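You operate a simulated robot arm through the tools that you are given. There is no shell and no other tool.

You are at the controls of a simulated robot arm. One attempt, no reset.

JOB
Top the spreading tray up with two scoops of garnet and close the sack again.
Fine: free the clip of the sack with yellow band, raise its top, lay the scoop with orange grip back, fold the top down and clip it.

It is judged by the outcome, as a careful person would: the job done as asked, and still so three seconds after it is handed in. It fails if anything else is knocked over, pushed out of place, dropped, spilled or broken. Flat cloth is picked up by pressing the open fingertips on it (5 to 10 N) and closing them slowly along it; thin cloth reads only 2 to 8 mm in the jaws.

ROBOT AND FRAMES
A 7-joint arm with a two-finger parallel gripper, fixed in place. Base frame: the origin is at the foot of the arm, x ahead of it, y to its left, z up. Readings come in cm, rad, newtons and seconds.
With the tool pointing down near the work surface it reaches from about 10 to 38 cm from the base axis. Its first joint turns from -2.007 to 2.007 rad. Payload 3.91 kg.
Tool frame: the origin (TCP) lies between the finger pads and is the grasp point; the fingertips stand 3 cm ahead of it; z points along the fingers, y is the line along which they close. The gripper opens to 11 cm. The fingers are 2 cm wide and 1 cm thick; the gripper's body (4.8 by 11.2 cm) begins 5.5 cm behind the TCP.
Orientation is told as [roll, pitch, yaw] about the base's x, y, z axes, in that order, counted from this pose: with the fingers straight down and closing along the base's y, the tool's x points along the base's -x, its y along +y and its z along -z.

CONTROLS
- The arm moves only by the tool send_rows. Its arguments are lists of equal length, an entry for each row: "translation": the shift along the tool's x, y, z in cm, a list of three; "rotation": the turn, a rotation vector about the tool's x, y, z in rad, a list of three. In form: {"translation": [[x, y, z], ...], "rotation": [[ax, ay, az], ...]}. A call has 1 to 20 rows; each row is the pose to reach, as a shift and turn from the pose commanded when the call began, along the tool's axes at that moment. "gripper" is the opening, from 0 (shut) to 1 (fully open), set as the call begins (left out, the last holds). Rows are played at 5 a second. More than 5 cm and 0.15 rad between two rows, or a gripper value outside its range, and nothing of the call is played. A pose out of reach is approached as far as the arm can. The call stops where the force on the tool passes 90 N (or 10 N more than at its start, if that is more) or the arm is blocked; 0.2 s more then pass. Each finger travels about 10.8 cm/s and halts on what it meets, pressing with about 37 N; the grip force reading is that of the motor and also rises with nothing between the fingers. The clock runs only during rows and for 0.2 s after the last one: add rows that repeat a pose to give the fingers time. It gives the time, the measured TCP pose, the force on the tool (base axes), the opening and the grip force at its end, in the units of the frame above (readings bear some noise), with the torque about the TCP (base axes, N m) and any sound that the robot's microphone picked up.
- Cameras (640 x 400 px; columns grow to the right, rows downward): "scene" is fixed at [40.18, -65.02, 158.82]; the picture's right is [1.00, 0.05, 0.00], its down [0.03, -0.62, -0.79] and it looks along [-0.04, 0.78, -0.62] (base axes); focal length 345 px, centre (320, 200). "wrist" rides on the gripper at [7.2, 1.7, -10.3] in the tool frame; the picture's right is [-0.23, 0.97, 0.00], its down [-0.76, -0.18, -0.62] and it looks along [-0.61, -0.14, 0.78] (tool axes); focal length 222 px, centre (320, 200). There is no depth. A picture from a camera that has moved, and an enlarged one, comes with that camera's place and axes in the base frame and with its lens.
- get_image(camera): a new picture of that camera. No time passes.
- move_column(by): slides the trunk up (or, below 0, down) by that many cm; the arm rides with it, the base frame stays. It gives what a move gives, with no picture.
- enlarge(camera, box): a new picture of the part [left, top, right, bottom] of that camera's present view, enlarged. No time passes.
- close_job(): hands the job in; it is judged then, once.

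Places have to be worked out from the pictures, the camera data and where the tool is seen. Open the gripper and draw the arm clear of the work before you hand the job in, unless the task says otherwise.

The tools are called as a command line: name --argument value ..., lists and objects as JSON in quotes. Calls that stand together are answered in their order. send_rows: Moves the arm, as the interface text tells. Its arguments: {"type":"object","properties":{"translation":{"type":"array"},"rotation":{"type":"array"},"gripper":{"type":"number"}},"required":["translation","rotation"]} The other tools are called the same way: move_column (by) slides the trunk up or down; get_image (camera) takes a picture; enlarge (camera, box) takes an enlarged picture of a part of a camera's view; close_job () hands the job in.

At the start:

```text
time_s: 0.0
eef_pos: [9.66, 36.54, 119.65]
orientation: [0.002, -0.001, 0.001]
contact_force: [-0.1, 0.5, 0.6]
torque: [-0.04, 0.01, 0.01]
width: 11.0
gripper_force: 0.0
trunk travel left (down, up): [-77.5, 21.5]
```

scene: 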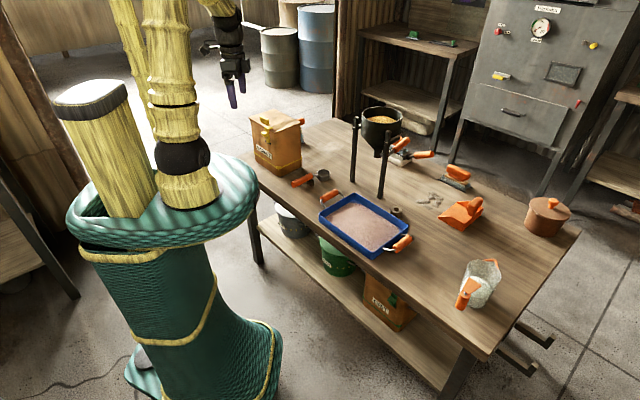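
wrist: 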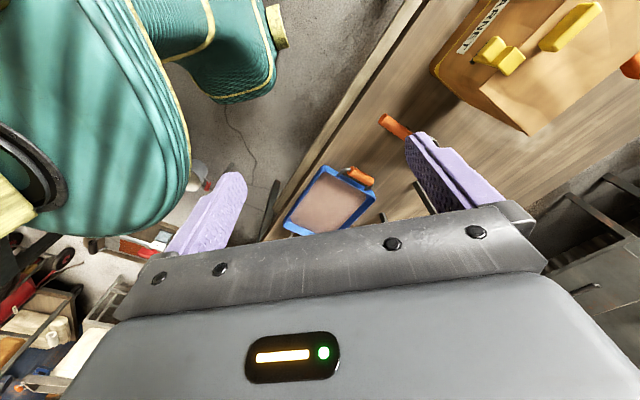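

I start by looking closely at the sack, tray and scoops in the scene picture before moving anything.

enlarge --camera "scene" --box '[230, 90, 350, 200]'

enlarge --camera "scene" --box '[300, 170, 430, 270]'

enlarge --camera "scene" --box '[400, 140, 600, 320]'

enlarge --camera "scene" --box '[260, 190, 440, 340]'

enlarge --camera "wrist" --box '[400, 0, 640, 150]'

```text
3.64 times, centred on (290, 145) of scene
camera zoom: at [40.18, -65.02, 158.82], right [1.0, 0.05, 0.0], down [0.03, -0.62, -0.79], along [-0.04, 0.78, -0.62], focal length 1256 px, centre (429, 400)
```

zoom: 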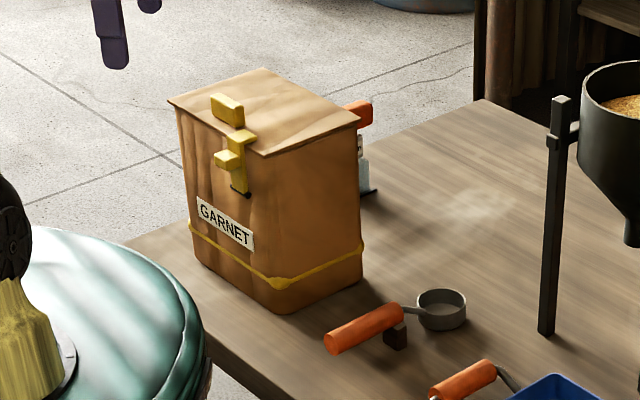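

```text
4.00 times, centred on (365, 220) of scene
camera zoom: at [40.18, -65.02, 158.82], right [1.0, 0.05, 0.0], down [0.03, -0.62, -0.79], along [-0.04, 0.78, -0.62], focal length 1381 px, centre (140, 120)
```

zoom: 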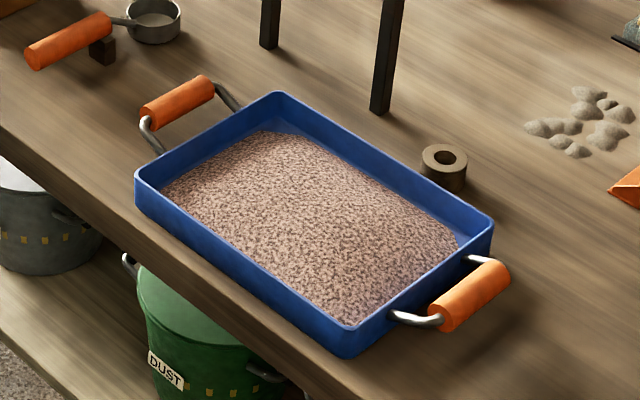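

```text
2.22 times, centred on (500, 230) of scene
camera zoom: at [40.18, -65.02, 158.82], right [1.0, 0.05, 0.0], down [0.03, -0.62, -0.79], along [-0.04, 0.78, -0.62], focal length 767 px, centre (-80, 133)
```

zoom: 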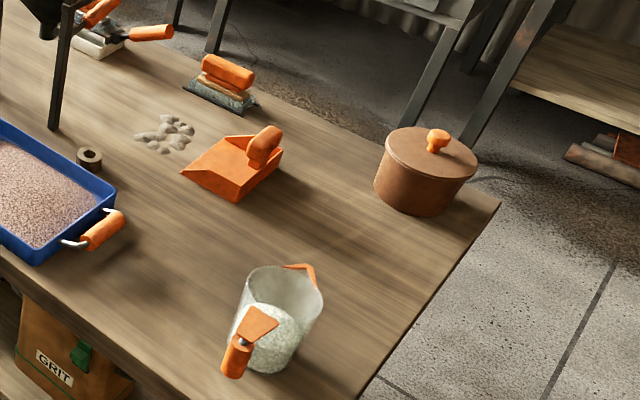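

```text
2.67 times, centred on (350, 265) of scene
camera zoom: at [40.18, -65.02, 158.82], right [1.0, 0.05, 0.0], down [0.03, -0.62, -0.79], along [-0.04, 0.78, -0.62], focal length 921 px, centre (240, 27)
```

zoom: 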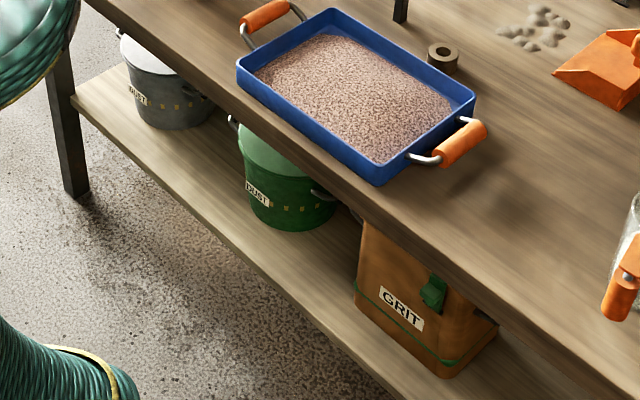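

```text
2.67 times, centred on (520, 75) of wrist
camera zoom: at [2.37, 38.19, 129.96], right [0.23, 0.97, 0.0], down [0.76, -0.18, 0.62], along [0.61, -0.14, -0.78], focal length 592 px, centre (-213, 533)
```

zoom: 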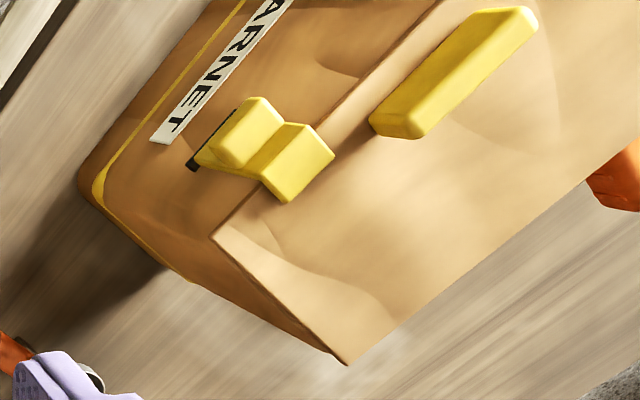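

The clip bar triangulates to roughly (10, 68, 95) and the scoop to about (25–35, 59–65, 70). That is farther out than the quoted reach, so I'll look at a few more details and then test the reach in free air.

enlarge --camera "scene" --box '[240, 100, 310, 144]'

enlarge --camera "scene" --box '[285, 160, 345, 205]'

enlarge --camera "scene" --box '[340, 95, 480, 195]'

send_rows --translation '[[0, 3, 0], [0, 6, 0], [0, 9, 0], [0, 12, 0]]' --rotation '[[0, 0, 0], [0, 0, 0], [0, 0, 0], [0, 0, 0]]'

```text
9.09 times, centred on (275, 122) of scene
camera zoom: at [40.18, -65.02, 158.82], right [1.0, 0.05, 0.0], down [0.03, -0.62, -0.79], along [-0.04, 0.78, -0.62], focal length 3139 px, centre (729, 909)
```

zoom: 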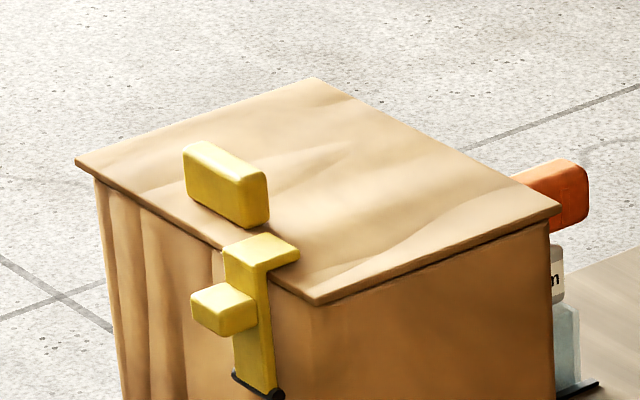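

```text
8.89 times, centred on (315, 182) of scene
camera zoom: at [40.18, -65.02, 158.82], right [1.0, 0.05, 0.0], down [0.03, -0.62, -0.79], along [-0.04, 0.78, -0.62], focal length 3069 px, centre (364, 356)
```

zoom: 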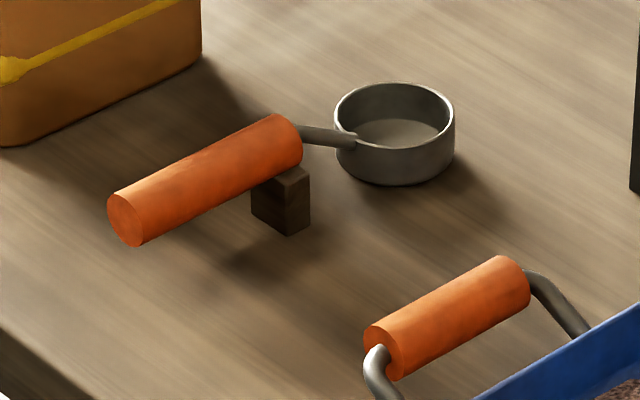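

```text
4.00 times, centred on (410, 145) of scene
camera zoom: at [40.18, -65.02, 158.82], right [1.0, 0.05, 0.0], down [0.03, -0.62, -0.79], along [-0.04, 0.78, -0.62], focal length 1381 px, centre (-40, 420)
```

zoom: 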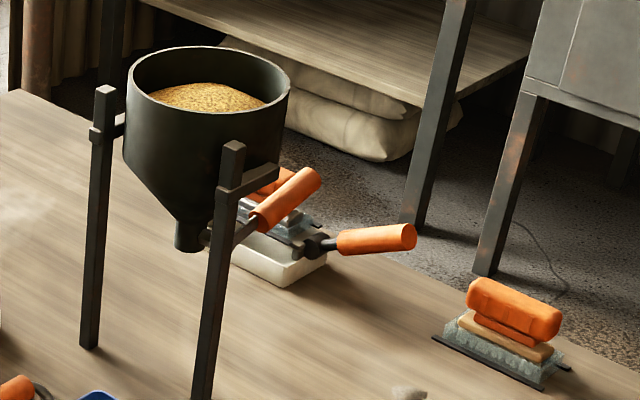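

```text
time_s: 1.0
eef_pos: [9.54, 48.55, 119.68]
orientation: [-0.001, 0.001, -0.001]
contact_force: [0.0, 0.2, 0.3]
torque: [-0.04, 0.0, 0.0]
width: 11.02
gripper_force: 0.1
trunk travel left (down, up): [-77.5, 21.5]
```

At this height the arm reached y = 48.5 without trouble. I'll take a wrist picture from here to refine the sack geometry.

get_image --camera "wrist"

get_image --camera "scene"

```text
taken
camera wrist: at [2.34, 50.32, 129.83], right [0.23, 0.97, 0.0], down [0.76, -0.18, 0.62], along [0.61, -0.14, -0.78], focal length 222 px, centre (320, 200)
```

wrist: 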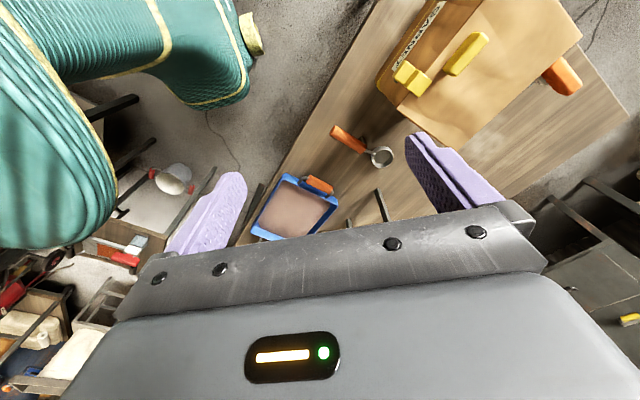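

```text
taken
```

scene: 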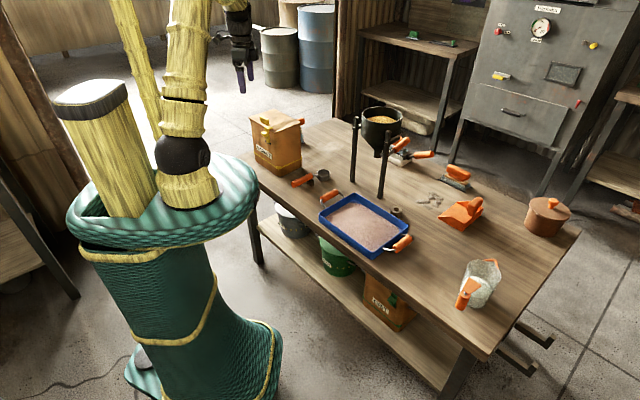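

I enlarge the sack and scoop regions in the wrist view.

enlarge --camera "wrist" --box '[370, 0, 530, 100]'

enlarge --camera "wrist" --box '[240, 110, 416, 220]'

enlarge --camera "scene" --box '[248, 110, 284, 144]'

```text
4.00 times, centred on (450, 50) of wrist
camera zoom: at [2.34, 50.32, 129.83], right [0.23, 0.97, 0.0], down [0.76, -0.18, 0.62], along [0.61, -0.14, -0.78], focal length 888 px, centre (-200, 800)
```

zoom: 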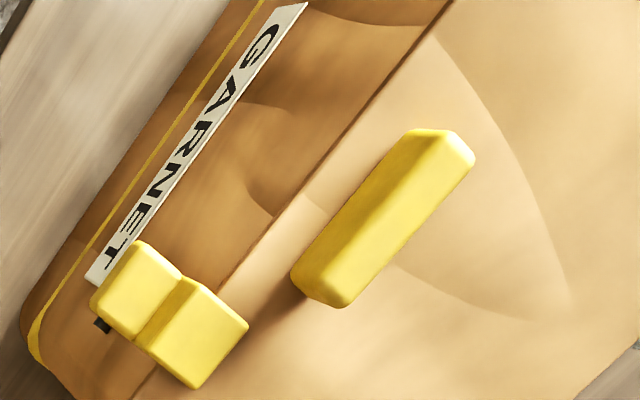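

```text
3.64 times, centred on (328, 165) of wrist
camera zoom: at [2.34, 50.32, 129.83], right [0.23, 0.97, 0.0], down [0.76, -0.18, 0.62], along [0.61, -0.14, -0.78], focal length 808 px, centre (291, 327)
```

zoom: 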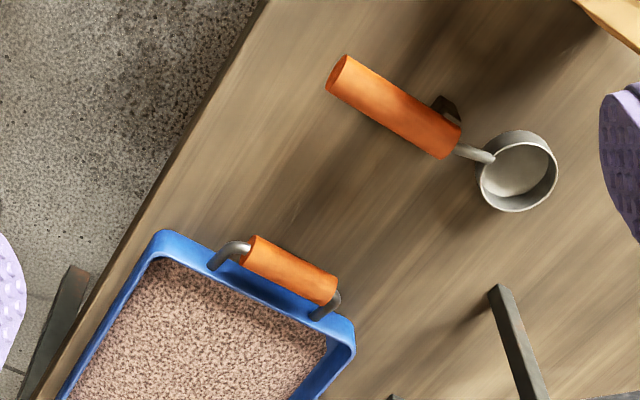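

```text
11.76 times, centred on (266, 127) of scene
camera zoom: at [40.18, -65.02, 158.82], right [1.0, 0.05, 0.0], down [0.03, -0.62, -0.79], along [-0.04, 0.78, -0.62], focal length 4062 px, centre (955, 1059)
```

zoom: 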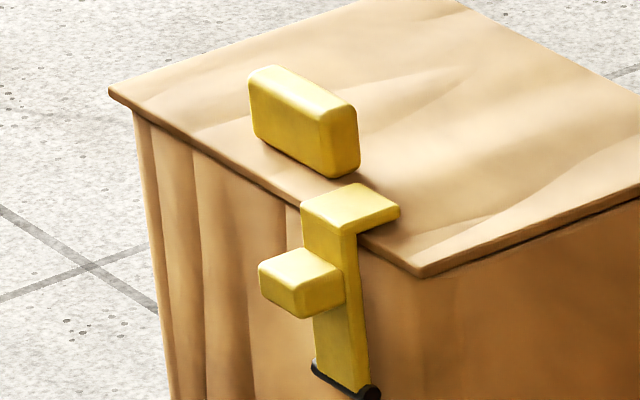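

The clip is hinged on a dark pin at its bottom and hooks over the lid edge. Its knob, near (10.8, 61, 92), sticks out of the label face, which looks back at the robot at 45°. I turn the tool +45° in yaw so the fingers close along that face.

send_rows --translation '[[0, 0, 0], [0, 0, 0], [0, 0, 0], [0, 0, 0], [0, 0, 0], [0, 0, 0]]' --rotation '[[0, 0, -0.13], [0, 0, -0.26], [0, 0, -0.39], [0, 0, -0.52], [0, 0, -0.65], [0, 0, -0.785]]'

```text
time_s: 2.4
eef_pos: [9.68, 48.52, 119.71]
orientation: [0.001, -0.001, 0.789]
contact_force: [0.1, -0.9, 0.3]
torque: [0.02, -0.05, 0.03]
width: 11.0
gripper_force: 0.0
trunk travel left (down, up): [-77.5, 21.5]
```

Yaw is set. Now I tilt the tool 45° toward the sack while coming down to a stand-off outside the label face.

send_rows --translation '[[0, 1, 2], [0, 2, 4], [0, 3, 6], [0, 4.3, 8], [0, 5.4, 10.5], [0.1, 6.5, 12.7]]' --rotation '[[0, -0.13, 0], [0, -0.26, 0], [0, -0.39, 0], [0, -0.52, 0], [0, -0.65, 0], [0, -0.785, 0]]'

get_image --camera "wrist"

get_image --camera "scene"

```text
time_s: 4.0
eef_pos: [9.11, 53.21, 108.64]
orientation: [0.044, -0.796, 0.676]
contact_force: [-0.2, 1.4, -0.4]
torque: [0.02, -0.03, 0.01]
width: 10.98
gripper_force: 0.1
trunk travel left (down, up): [-77.5, 21.5]
stopped in row 6: the arm was blocked; the commanded pose is now the measured one
```

```text
taken
camera wrist: at [-1.46, 46.39, 110.63], right [-0.51, 0.84, 0.19], down [0.2, -0.1, 0.97], along [0.84, 0.53, -0.12], focal length 222 px, centre (320, 200)
```

wrist: 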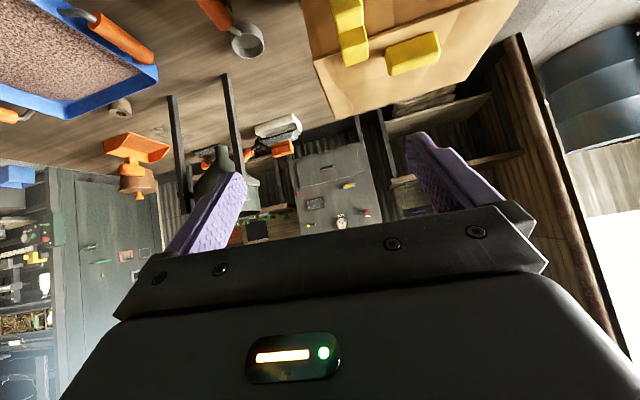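

```text
taken
```

scene: 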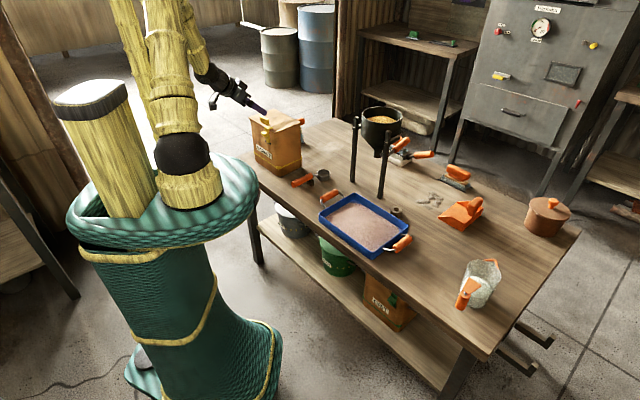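

The move stopped at an arm limit in free air, with no contact. I'll look at the arm's configuration to decide on a trunk height.

enlarge --camera "scene" --box '[40, 0, 300, 250]'

```text
1.60 times, centred on (170, 125) of scene
camera zoom: at [40.18, -65.02, 158.82], right [1.0, 0.05, 0.0], down [0.03, -0.62, -0.79], along [-0.04, 0.78, -0.62], focal length 552 px, centre (560, 320)
```

zoom: 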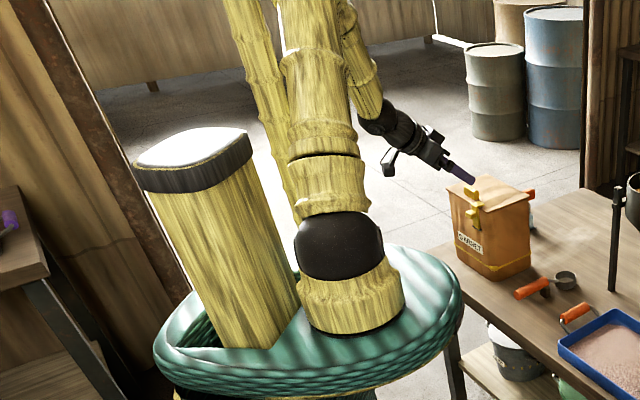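

The arm is strongly folded with its elbow high. I reduce the tilt a little and move farther out toward the sack to see whether the limit eases there.

send_rows --translation '[[0, 0, 0], [0, 0, 0], [0.9, 1.4, 1.2], [1.8, 2.8, 2.4], [2.7, 4.3, 3.7]]' --rotation '[[0, 0.12, 0], [0, 0.24, 0], [0, 0.24, 0], [0, 0.24, 0], [0, 0.24, 0]]'

```text
time_s: 5.2
eef_pos: [6.51, 57.33, 104.19]
orientation: [0.034, -0.558, 0.694]
contact_force: [0.1, 1.0, -0.6]
torque: [-0.01, 0.01, -0.02]
width: 10.98
gripper_force: 0.0
trunk travel left (down, up): [-77.5, 21.5]
```

That worked at about 32° of tilt. I straighten the yaw and come halfway to the knob, then look again.

send_rows --translation '[[0.25, 0, 1.2], [0.5, 0, 2.4], [0.77, 0, 3.65]]' --rotation '[[-0.005, 0, -0.025], [-0.01, 0, -0.05], [-0.014, 0, -0.076]]'

get_image --camera "wrist"

enlarge --camera "scene" --box '[230, 90, 310, 140]'

```text
time_s: 6.0
eef_pos: [7.32, 58.12, 100.63]
orientation: [0.002, -0.556, 0.778]
contact_force: [-0.1, 0.3, 0.0]
torque: [-0.02, 0.04, 0.01]
width: 10.97
gripper_force: 0.0
trunk travel left (down, up): [-77.5, 21.5]
```

```text
taken
camera wrist: at [-2.09, 51.09, 105.51], right [-0.55, 0.83, 0.12], down [0.35, 0.1, 0.93], along [0.76, 0.56, -0.34], focal length 222 px, centre (320, 200)
```

wrist: 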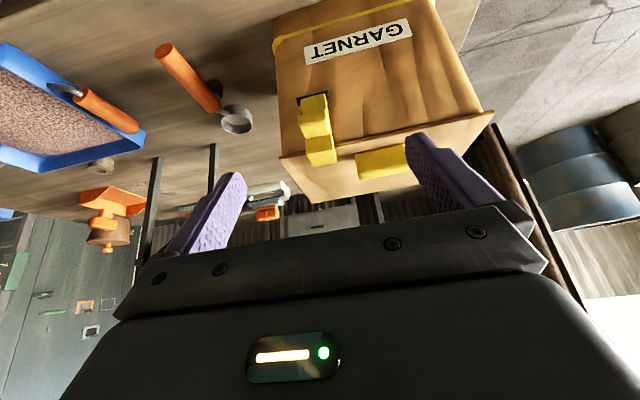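

```text
8.00 times, centred on (270, 115) of scene
camera zoom: at [40.18, -65.02, 158.82], right [1.0, 0.05, 0.0], down [0.03, -0.62, -0.79], along [-0.04, 0.78, -0.62], focal length 2762 px, centre (720, 880)
```

zoom: 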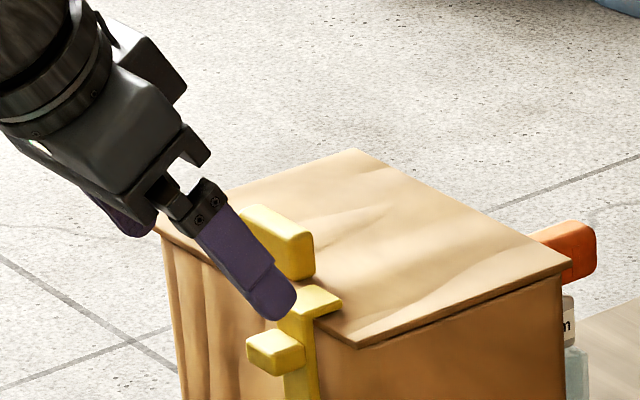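

I enlarge the clip in the wrist view to refine the knob position.

enlarge --camera "wrist" --box '[260, 70, 420, 180]'

```text
3.64 times, centred on (340, 125) of wrist
camera zoom: at [-2.09, 51.09, 105.51], right [-0.55, 0.83, 0.12], down [0.35, 0.1, 0.93], along [0.76, 0.56, -0.34], focal length 808 px, centre (247, 473)
```

zoom: 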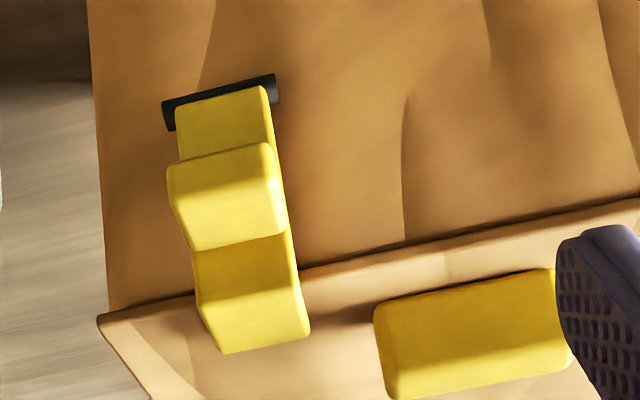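

The knob centre is at about (10.9, 61.1, 92.4) and the hinge pin at about (11.8, 62.1, 87.8). I approach with the fingers half open, straddling the knob.

send_rows --translation '[[0.68, -0.4, 1.5], [0.68, -0.4, 3.5], [0.68, -0.4, 5.5], [0.68, -0.4, 7.0], [0.68, -0.4, 8.27]]' --rotation '[[0, 0, 0], [0, 0, 0], [0, 0, 0], [0, 0, 0], [0, 0, 0]]' --gripper 0.55

get_image --camera "wrist"

enlarge --camera "scene" --box '[230, 90, 310, 140]'

```text
time_s: 7.2
eef_pos: [10.45, 60.59, 93.37]
orientation: [0.003, -0.558, 0.782]
contact_force: [0.0, 0.1, 0.1]
torque: [-0.02, -0.02, 0.0]
width: 6.05
gripper_force: 0.0
trunk travel left (down, up): [-77.5, 21.5]
```

```text
taken
camera wrist: at [0.95, 53.51, 98.23], right [-0.55, 0.83, 0.12], down [0.35, 0.1, 0.93], along [0.76, 0.56, -0.34], focal length 222 px, centre (320, 200)
```

wrist: 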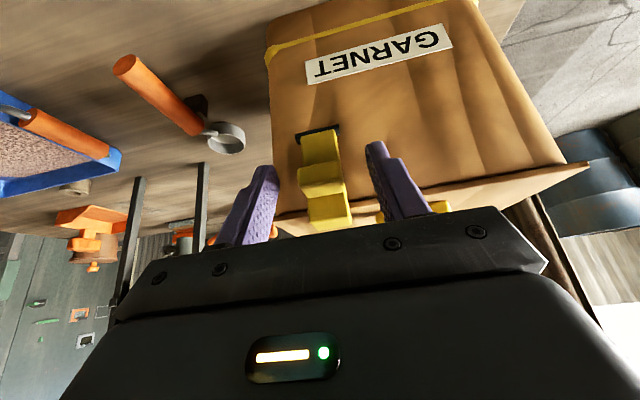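

```text
8.00 times, centred on (270, 115) of scene
camera zoom: at [40.18, -65.02, 158.82], right [1.0, 0.05, 0.0], down [0.03, -0.62, -0.79], along [-0.04, 0.78, -0.62], focal length 2762 px, centre (720, 880)
```

zoom: 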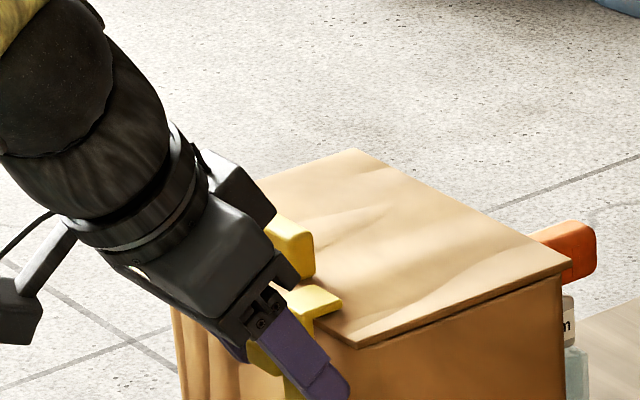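

The knob lies centred between the fingers. I close on it.

send_rows --translation '[[0, 0, 0], [0, 0, 0], [0, 0, 0]]' --rotation '[[0, 0, 0], [0, 0, 0], [0, 0, 0]]' --gripper 0.0

get_image --camera "wrist"

```text
time_s: 8.0
eef_pos: [10.35, 60.61, 93.31]
orientation: [0.0, -0.558, 0.783]
contact_force: [-1.8, 5.1, 1.4]
torque: [0.18, -0.03, 0.34]
width: 2.55
gripper_force: 37.4
trunk travel left (down, up): [-77.5, 21.5]
```

```text
taken
camera wrist: at [0.88, 53.53, 98.24], right [-0.55, 0.83, 0.12], down [0.35, 0.1, 0.93], along [0.76, 0.56, -0.34], focal length 222 px, centre (320, 200)
```

wrist: 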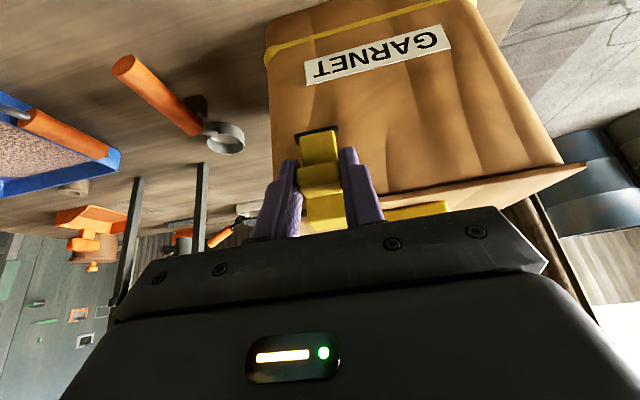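

The knob is held at 2.55 cm. I swing it outward about the pin along its arc, a little first to see that it yields.

send_rows --translation '[[0.4, 0, -0.08], [0.83, 0, -0.14], [1.25, 0, -0.15], [1.68, 0, -0.14]]' --rotation '[[0, 0, 0], [0, 0, 0], [0, 0, 0], [0, 0, 0]]'

get_image --camera "wrist"

enlarge --camera "scene" --box '[230, 90, 310, 140]'

```text
time_s: 9.2
eef_pos: [12.54, 59.84, 93.47]
orientation: [0.031, -0.56, 0.708]
contact_force: [-13.3, -1.7, 0.3]
torque: [0.54, 0.02, 1.21]
width: 2.87
gripper_force: 37.3
trunk travel left (down, up): [-77.5, 21.5]
stopped in row 4: the arm was blocked; the commanded pose is now the measured one
```

```text
taken
camera wrist: at [2.67, 53.13, 98.35], right [-0.5, 0.85, 0.14], down [0.37, 0.06, 0.93], along [0.78, 0.52, -0.34], focal length 222 px, centre (320, 200)
```

wrist: 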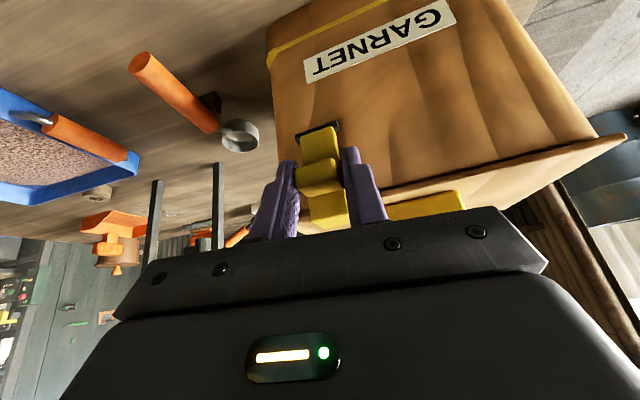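

```text
8.00 times, centred on (270, 115) of scene
camera zoom: at [40.18, -65.02, 158.82], right [1.0, 0.05, 0.0], down [0.03, -0.62, -0.79], along [-0.04, 0.78, -0.62], focal length 2762 px, centre (720, 880)
```

zoom: 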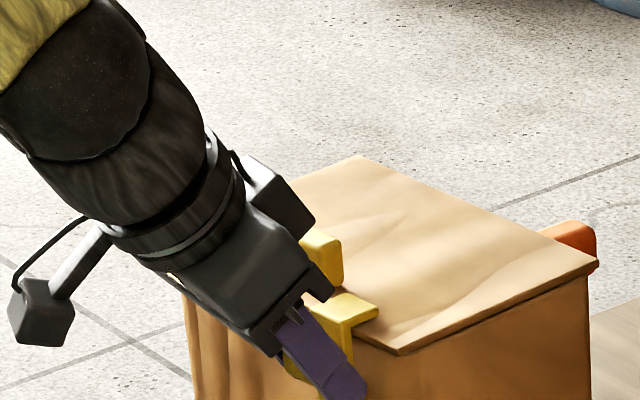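

The arm met its limit again: the wrist is nearly straight at this trunk height. It drifted sideways and dragged the sack about 2 cm. While I still hold the clip I carry it back the same way.

send_rows --translation '[[0.27, 0.5, -0.12], [0.53, 1.0, -0.24], [0.8, 1.5, -0.36], [1.07, 2.0, -0.48], [1.07, 2.0, -0.48]]' --rotation '[[-0.002, 0, -0.016], [-0.004, 0, -0.032], [-0.007, 0, -0.048], [-0.009, 0, -0.064], [-0.009, 0, -0.064]]'

enlarge --camera "scene" --box '[230, 90, 310, 140]'

```text
time_s: 10.4
eef_pos: [12.7, 60.42, 94.15]
orientation: [0.008, -0.566, 0.74]
contact_force: [-4.2, -14.1, -10.3]
torque: [-0.63, 0.59, 0.69]
width: 2.79
gripper_force: 36.9
trunk travel left (down, up): [-77.5, 21.5]
```

```text
8.00 times, centred on (270, 115) of scene
camera zoom: at [40.18, -65.02, 158.82], right [1.0, 0.05, 0.0], down [0.03, -0.62, -0.79], along [-0.04, 0.78, -0.62], focal length 2762 px, centre (720, 880)
```

zoom: 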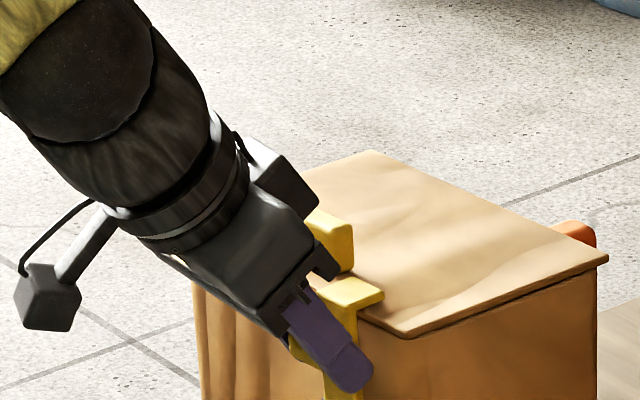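

The arm didn't follow, because it is still at its limit, and the sack stayed about 2 cm off. I let go of the knob to relieve the forces and will fix this with the trunk lowered.

send_rows --translation '[[0, 0, 0], [0, 0, 0], [0, 0, 0]]' --rotation '[[0, 0, 0], [0, 0, 0], [0, 0, 0]]' --gripper 0.7

enlarge --camera "scene" --box '[230, 90, 310, 140]'

get_image --camera "wrist"

```text
time_s: 11.2
eef_pos: [12.89, 60.47, 94.01]
orientation: [0.007, -0.568, 0.738]
contact_force: [-0.6, -0.2, 0.6]
torque: [-0.01, 0.0, 0.01]
width: 7.7
gripper_force: 0.1
trunk travel left (down, up): [-77.5, 21.5]
```

```text
8.00 times, centred on (270, 115) of scene
camera zoom: at [40.18, -65.02, 158.82], right [1.0, 0.05, 0.0], down [0.03, -0.62, -0.79], along [-0.04, 0.78, -0.62], focal length 2762 px, centre (720, 880)
```

zoom: 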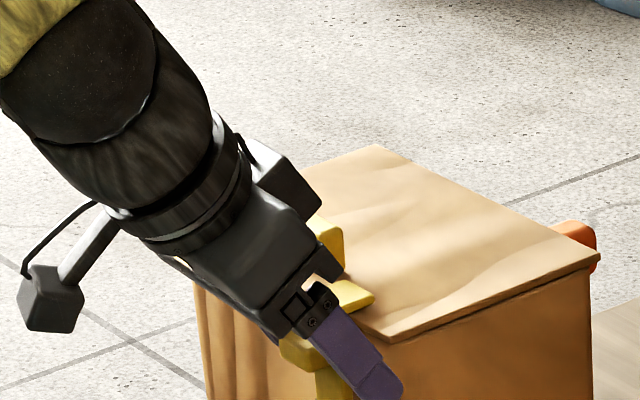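

```text
taken
camera wrist: at [3.03, 53.76, 98.76], right [-0.52, 0.85, 0.13], down [0.35, 0.07, 0.93], along [0.78, 0.53, -0.33], focal length 222 px, centre (320, 200)
```

wrist: 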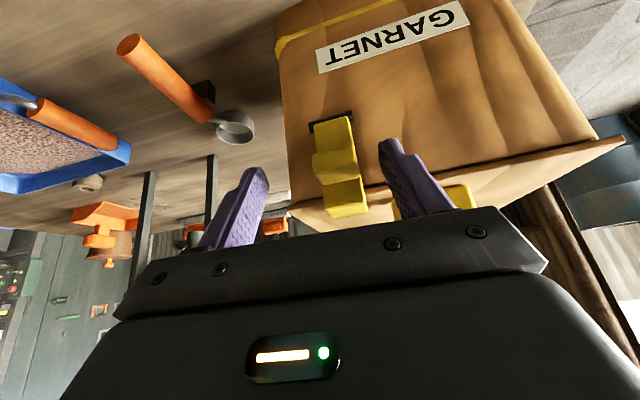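

The clip is released and still hooked. I back away along the tool axis and bring the tool upright.

send_rows --translation '[[0, 0, -2], [0, 0, -4], [0, 0, -6], [0, 0, -8], [0, 0, -10], [0, 0, -12], [0, 0, -14]]' --rotation '[[0, 0, 0], [0, 0.05, 0], [0, 0.12, 0], [0, 0.24, 0], [0, 0.36, 0], [0, 0.48, 0], [0, 0.56, 0]]'

enlarge --camera "scene" --box '[230, 90, 350, 200]'

get_image --camera "wrist"

```text
time_s: 12.8
eef_pos: [4.96, 55.04, 105.35]
orientation: [-0.002, -0.001, 0.783]
contact_force: [-0.8, 0.7, 0.0]
torque: [0.03, 0.01, -0.04]
width: 7.69
gripper_force: 0.0
trunk travel left (down, up): [-77.5, 21.5]
```

```text
3.64 times, centred on (290, 145) of scene
camera zoom: at [40.18, -65.02, 158.82], right [1.0, 0.05, 0.0], down [0.03, -0.62, -0.79], along [-0.04, 0.78, -0.62], focal length 1256 px, centre (429, 400)
```

zoom: 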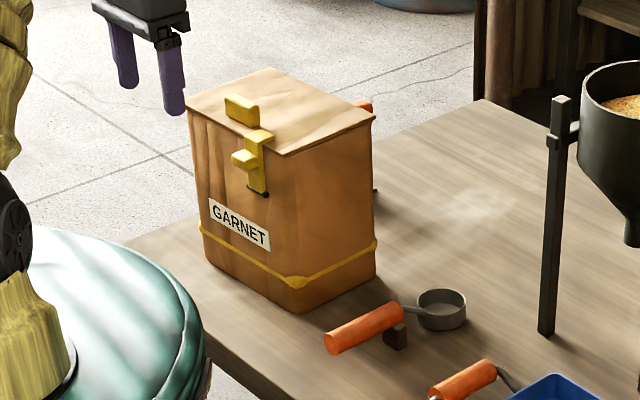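

```text
taken
camera wrist: at [-1.41, 51.14, 115.59], right [-0.53, 0.85, 0.0], down [0.66, 0.41, 0.62], along [0.53, 0.33, -0.78], focal length 222 px, centre (320, 200)
```

wrist: 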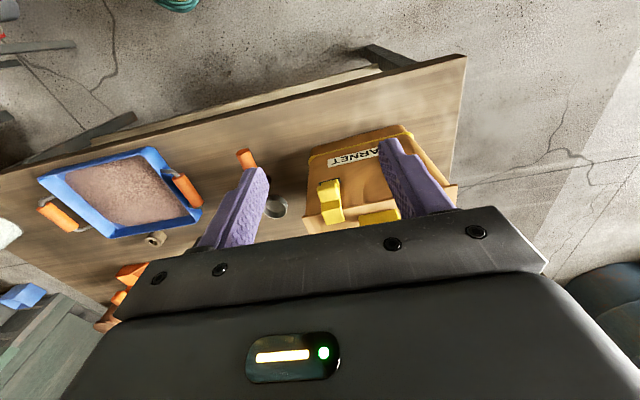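

The sack stands about 1.5–2 cm off its first place, upright and still clipped. I raise the tool before lowering the trunk, so the wrist can work with a better bend.

send_rows --translation '[[0.5, 0, -4], [1, 0, -8], [1.5, 0, -12], [2, 0, -16], [2, 0, -20]]' --rotation '[[0, 0, 0], [0, 0, 0], [0, 0, 0], [0, 0, 0], [0, 0, 0]]'

move_column --by -15

get_image --camera "scene"

```text
time_s: 14.0
eef_pos: [3.47, 53.78, 125.44]
orientation: [-0.003, -0.002, 0.782]
contact_force: [0.0, -0.8, -0.1]
torque: [0.0, -0.03, -0.03]
width: 7.7
gripper_force: 0.1
trunk travel left (down, up): [-77.5, 21.5]
```

```text
time_s: 15.8
eef_pos: [3.56, 53.64, 110.42]
orientation: [-0.003, -0.002, 0.781]
contact_force: [-0.6, -0.1, 1.1]
torque: [-0.03, 0.01, -0.05]
width: 7.71
gripper_force: 0.1
trunk travel left (down, up): [-62.5, 36.5]
```

```text
taken
```

scene: 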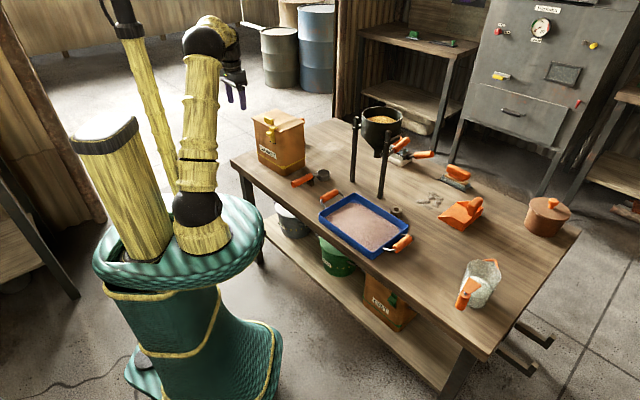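

With the trunk 15 cm lower, the elbow has opened out and the wrist is well bent. I dry-run in free air: move nearer to the sack and tilt slightly, away from anything.

send_rows --translation '[[-1.4, -0.5, 2], [-2.8, -1, 4], [-4.25, -1.4, 6], [-4.25, -1.4, 6], [-4.25, -1.4, 6]]' --rotation '[[0, 0, 0], [0, 0, 0], [0, 0, 0], [0, -0.13, 0], [0, -0.26, 0]]'

get_image --camera "wrist"

enlarge --camera "scene" --box '[230, 90, 310, 140]'

```text
time_s: 16.9
eef_pos: [7.6, 55.71, 104.44]
orientation: [-0.004, -0.263, 0.782]
contact_force: [-0.3, -0.2, -0.3]
torque: [-0.01, -0.03, -0.02]
width: 7.71
gripper_force: 0.0
trunk travel left (down, up): [-62.5, 36.5]
```

```text
taken
camera wrist: at [-0.53, 50.07, 112.44], right [-0.53, 0.85, 0.06], down [0.53, 0.28, 0.8], along [0.66, 0.45, -0.6], focal length 222 px, centre (320, 200)
```

wrist: 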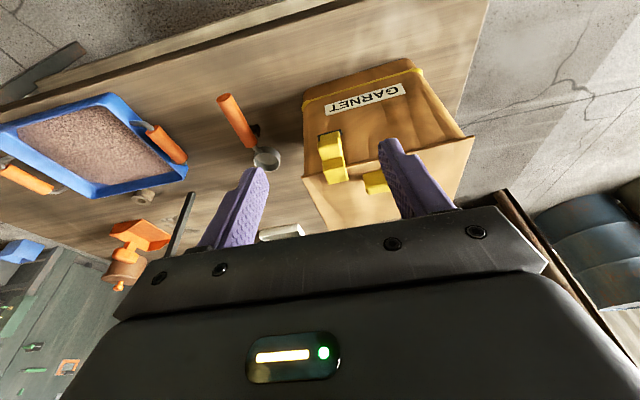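

```text
8.00 times, centred on (270, 115) of scene
camera zoom: at [40.18, -65.02, 158.82], right [1.0, 0.05, 0.0], down [0.03, -0.62, -0.79], along [-0.04, 0.78, -0.62], focal length 2762 px, centre (720, 880)
```

zoom: 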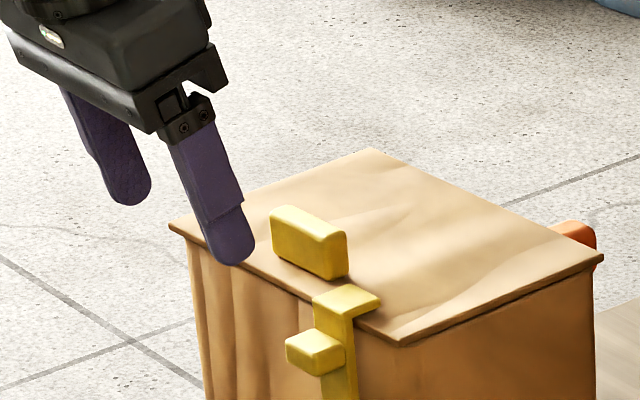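

I enlarge the clip in the new wrist view to re-locate the knob after the shift.

enlarge --camera "wrist" --box '[290, 110, 400, 200]'

```text
4.44 times, centred on (345, 155) of wrist
camera zoom: at [-0.53, 50.07, 112.44], right [-0.53, 0.85, 0.06], down [0.53, 0.28, 0.8], along [0.66, 0.45, -0.6], focal length 987 px, centre (209, 400)
```

zoom: 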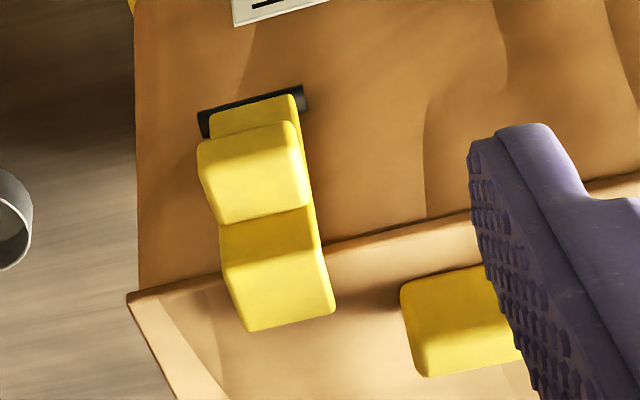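

The knob is now at about (12.9, 61.2, 92.2). I dry-run the grasp position and the whole outward arc 10 cm above the clip to confirm the arm can follow.

send_rows --translation '[[-2.2, 0.05, 1], [-4.4, 0.1, 2], [-6.52, 0.17, 3], [-6.52, 0.17, 3], [-4.8, 0.17, 3.2], [-3.4, 0.17, 4.2], [-2.12, 0.17, 6.32], [-2.12, 0.17, 6.32]]' --rotation '[[0, 0, 0], [0, 0, 0], [0, 0, 0], [0, 0, 0], [0, 0, 0], [0, 0, 0], [0, 0, 0], [0, 0, 0]]'

```text
time_s: 18.8
eef_pos: [10.05, 58.45, 98.83]
orientation: [-0.004, -0.261, 0.782]
contact_force: [0.5, -0.2, 0.0]
torque: [-0.01, 0.04, -0.01]
width: 7.71
gripper_force: 0.1
trunk travel left (down, up): [-62.5, 36.5]
```

The dry run tracked exactly. I back out 4 cm and lower the trunk another 10 cm, so the real move repeats the same arm postures.

send_rows --translation '[[2, 0, -0.5], [3.86, 0, -1.04]]' --rotation '[[0, 0, 0], [0, 0, 0]]'

move_column --by -10

get_image --camera "wrist"

get_image --camera "scene"

```text
time_s: 19.4
eef_pos: [7.18, 55.51, 98.98]
orientation: [-0.003, -0.263, 0.783]
contact_force: [-0.1, 0.1, -0.4]
torque: [0.0, -0.01, -0.01]
width: 7.68
gripper_force: 0.1
trunk travel left (down, up): [-62.5, 36.5]
```

```text
time_s: 20.7
eef_pos: [7.24, 55.59, 88.93]
orientation: [-0.004, -0.263, 0.782]
contact_force: [1.0, -0.4, -0.1]
torque: [0.0, -0.04, 0.0]
width: 7.7
gripper_force: 0.1
trunk travel left (down, up): [-52.5, 46.5]
```

```text
taken
camera wrist: at [-0.85, 49.99, 96.95], right [-0.53, 0.85, 0.06], down [0.53, 0.28, 0.8], along [0.66, 0.45, -0.6], focal length 222 px, centre (320, 200)
```

wrist: 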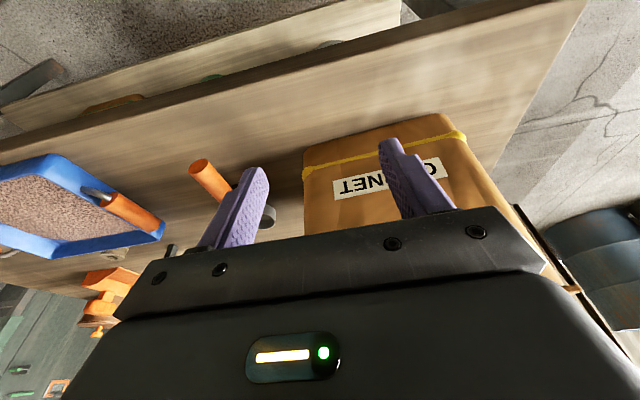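

```text
taken
```

scene: 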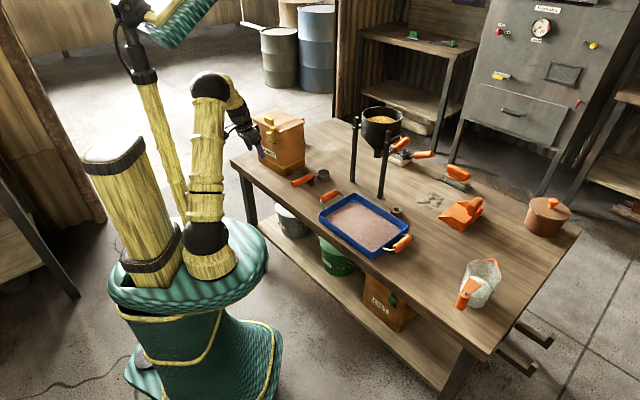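

The posture is good. I rise to knob height, then move straight in with the fingers straddling the knob.

send_rows --translation '[[-0.56, 0, -2.1], [-1.12, 0, -4.15], [-3.0, 0, -3.6], [-4.8, 0, -3.1], [-6.6, 0, -2.65], [-8.27, 0, -2.2]]' --rotation '[[-0.006, 0, -0.02], [-0.012, 0, -0.043], [-0.012, 0, -0.043], [-0.012, 0, -0.043], [-0.012, 0, -0.043], [-0.012, 0, -0.043]]'

get_image --camera "wrist"

enlarge --camera "scene" --box '[230, 90, 310, 140]'

```text
time_s: 22.1
eef_pos: [12.47, 60.77, 93.23]
orientation: [-0.003, -0.262, 0.825]
contact_force: [0.4, -0.5, 0.0]
torque: [-0.01, 0.03, 0.02]
width: 7.7
gripper_force: 0.1
trunk travel left (down, up): [-52.5, 46.5]
```

```text
taken
camera wrist: at [4.68, 54.9, 101.23], right [-0.57, 0.82, 0.06], down [0.52, 0.3, 0.8], along [0.64, 0.48, -0.6], focal length 222 px, centre (320, 200)
```

wrist: 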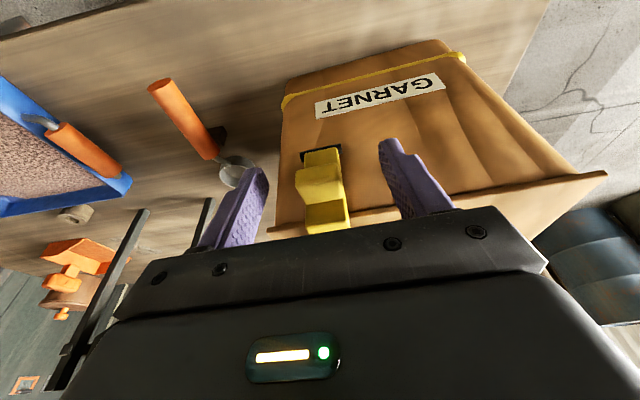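

```text
8.00 times, centred on (270, 115) of scene
camera zoom: at [40.18, -65.02, 158.82], right [1.0, 0.05, 0.0], down [0.03, -0.62, -0.79], along [-0.04, 0.78, -0.62], focal length 2762 px, centre (720, 880)
```

zoom: 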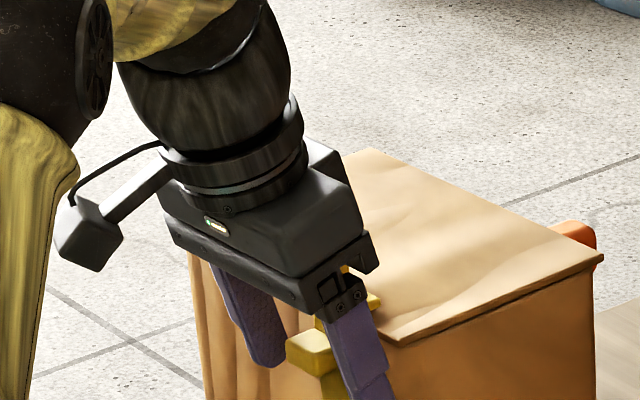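

The knob sits between the fingers. I close on it.

send_rows --translation '[[0, 0, 0], [0, 0, 0], [0, 0, 0]]' --rotation '[[0, 0, 0], [0, 0, 0], [0, 0, 0]]' --gripper 0.0

get_image --camera "wrist"

```text
time_s: 22.9
eef_pos: [12.53, 60.85, 93.2]
orientation: [-0.005, -0.263, 0.827]
contact_force: [2.0, 0.1, 0.3]
torque: [0.25, 0.24, 0.66]
width: 2.6
gripper_force: 37.3
trunk travel left (down, up): [-52.5, 46.5]
```

```text
taken
camera wrist: at [4.7, 54.89, 101.22], right [-0.57, 0.82, 0.06], down [0.52, 0.3, 0.8], along [0.64, 0.48, -0.6], focal length 222 px, centre (320, 200)
```

wrist: 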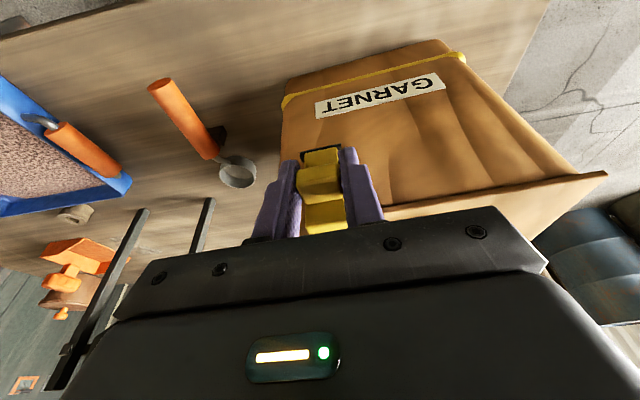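

The knob is held at 2.6 cm with little side force. I swing it outward by the first 20°.

send_rows --translation '[[0.42, 0, 0.05], [0.84, 0, 0.11], [1.25, 0, 0.22], [1.65, 0, 0.35], [1.65, 0, 0.35]]' --rotation '[[0, 0, 0], [0, 0, 0], [0, 0, 0], [0, 0, 0], [0, 0, 0]]'

get_image --camera "wrist"

enlarge --camera "scene" --box '[230, 90, 310, 140]'

```text
time_s: 24.1
eef_pos: [11.59, 59.74, 92.67]
orientation: [-0.002, -0.265, 0.825]
contact_force: [7.2, 10.7, 18.1]
torque: [0.77, -0.66, -0.15]
width: 2.6
gripper_force: 36.7
trunk travel left (down, up): [-52.5, 46.5]
```

```text
taken
camera wrist: at [3.68, 53.75, 100.59], right [-0.57, 0.82, 0.06], down [0.52, 0.3, 0.8], along [0.64, 0.48, -0.6], focal length 222 px, centre (320, 200)
```

wrist: 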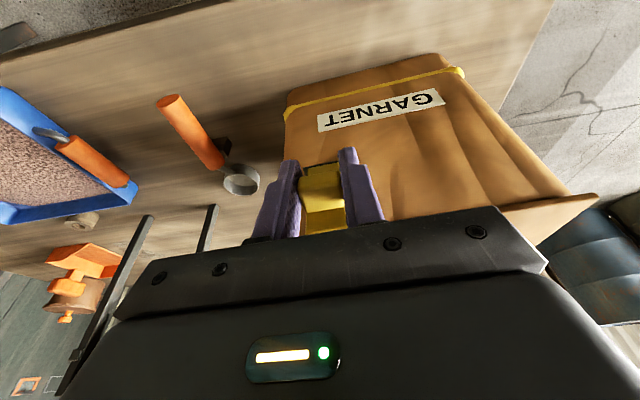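

```text
8.00 times, centred on (270, 115) of scene
camera zoom: at [40.18, -65.02, 158.82], right [1.0, 0.05, 0.0], down [0.03, -0.62, -0.79], along [-0.04, 0.78, -0.62], focal length 2762 px, centre (720, 880)
```

zoom: 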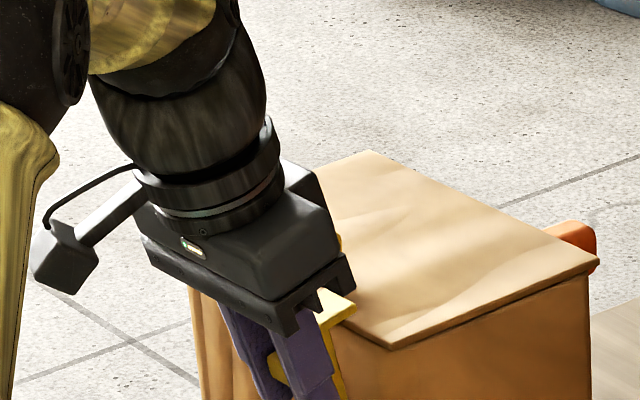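

The clip has started to swing out, though I'm pressing down about 18 N, so my arc is slightly low. I continue a bit higher.

send_rows --translation '[[0.36, 0, 0.0], [0.72, 0, 0.12], [1.1, 0, 0.28], [1.48, 0, 0.48], [1.48, 0, 0.48]]' --rotation '[[0, 0, 0], [0, 0, 0], [0, 0, 0], [0, 0, 0], [0, 0, 0]]'

enlarge --camera "scene" --box '[230, 90, 310, 140]'

get_image --camera "wrist"

```text
time_s: 25.3
eef_pos: [10.76, 58.8, 91.66]
orientation: [-0.002, -0.264, 0.827]
contact_force: [8.5, 12.7, 13.4]
torque: [0.73, -0.76, -0.1]
width: 2.57
gripper_force: 37.0
trunk travel left (down, up): [-52.5, 46.5]
```

```text
8.00 times, centred on (270, 115) of scene
camera zoom: at [40.18, -65.02, 158.82], right [1.0, 0.05, 0.0], down [0.03, -0.62, -0.79], along [-0.04, 0.78, -0.62], focal length 2762 px, centre (720, 880)
```

zoom: 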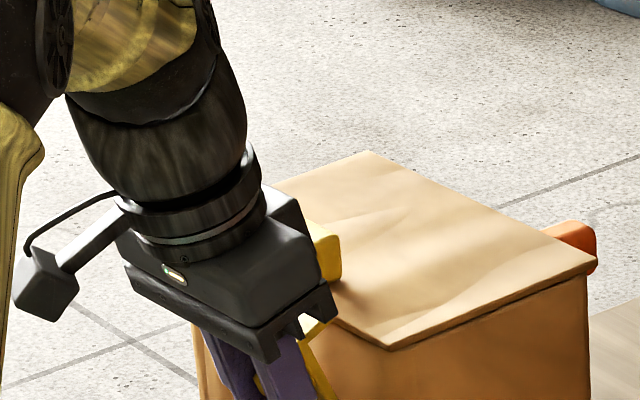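

```text
taken
camera wrist: at [2.86, 52.84, 99.62], right [-0.57, 0.82, 0.06], down [0.52, 0.3, 0.8], along [0.64, 0.48, -0.6], focal length 222 px, centre (320, 200)
```

wrist: 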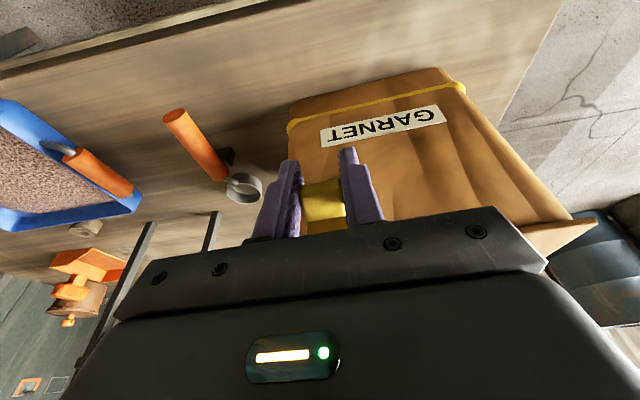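

The hook is off the lid edge. I keep following the arc to about 80° so the clip is well out of the way.

send_rows --translation '[[0.5, 0, 0.5], [1.06, 0, 1.06], [1.35, 0, 1.45], [1.58, 0, 1.85], [1.8, 0, 2.25], [1.97, 0, 2.68], [2.1, 0, 3.1], [2.2, 0, 3.55]]' --rotation '[[0, 0, 0], [0, 0, 0], [0, 0, 0], [0, 0, 0], [0, 0, 0], [0, 0, 0], [0, 0, 0], [0, 0, 0]]'

enlarge --camera "scene" --box '[230, 90, 310, 140]'

get_image --camera "wrist"

```text
time_s: 27.1
eef_pos: [9.48, 57.53, 87.83]
orientation: [-0.002, -0.264, 0.829]
contact_force: [-11.7, -19.6, 31.9]
torque: [1.33, -1.25, -0.23]
width: 2.57
gripper_force: 37.0
trunk travel left (down, up): [-52.5, 46.5]
```

```text
8.00 times, centred on (270, 115) of scene
camera zoom: at [40.18, -65.02, 158.82], right [1.0, 0.05, 0.0], down [0.03, -0.62, -0.79], along [-0.04, 0.78, -0.62], focal length 2762 px, centre (720, 880)
```

zoom: 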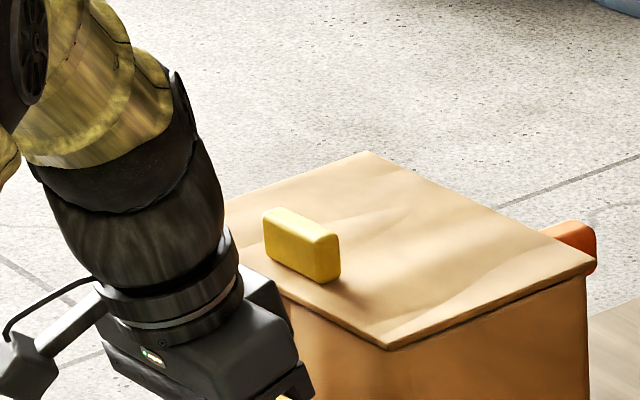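

```text
taken
camera wrist: at [1.64, 51.48, 95.93], right [-0.57, 0.82, 0.06], down [0.52, 0.3, 0.8], along [0.64, 0.49, -0.6], focal length 222 px, centre (320, 200)
```

wrist: 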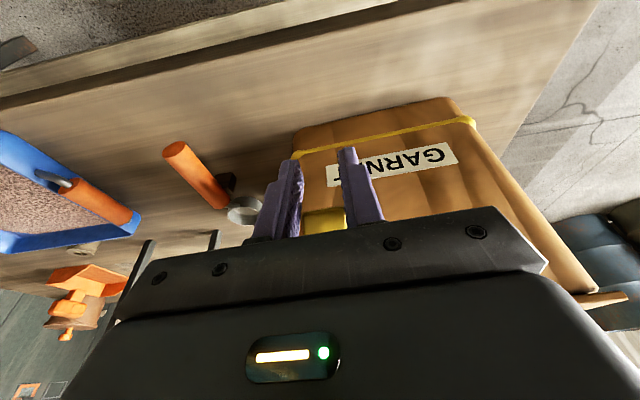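

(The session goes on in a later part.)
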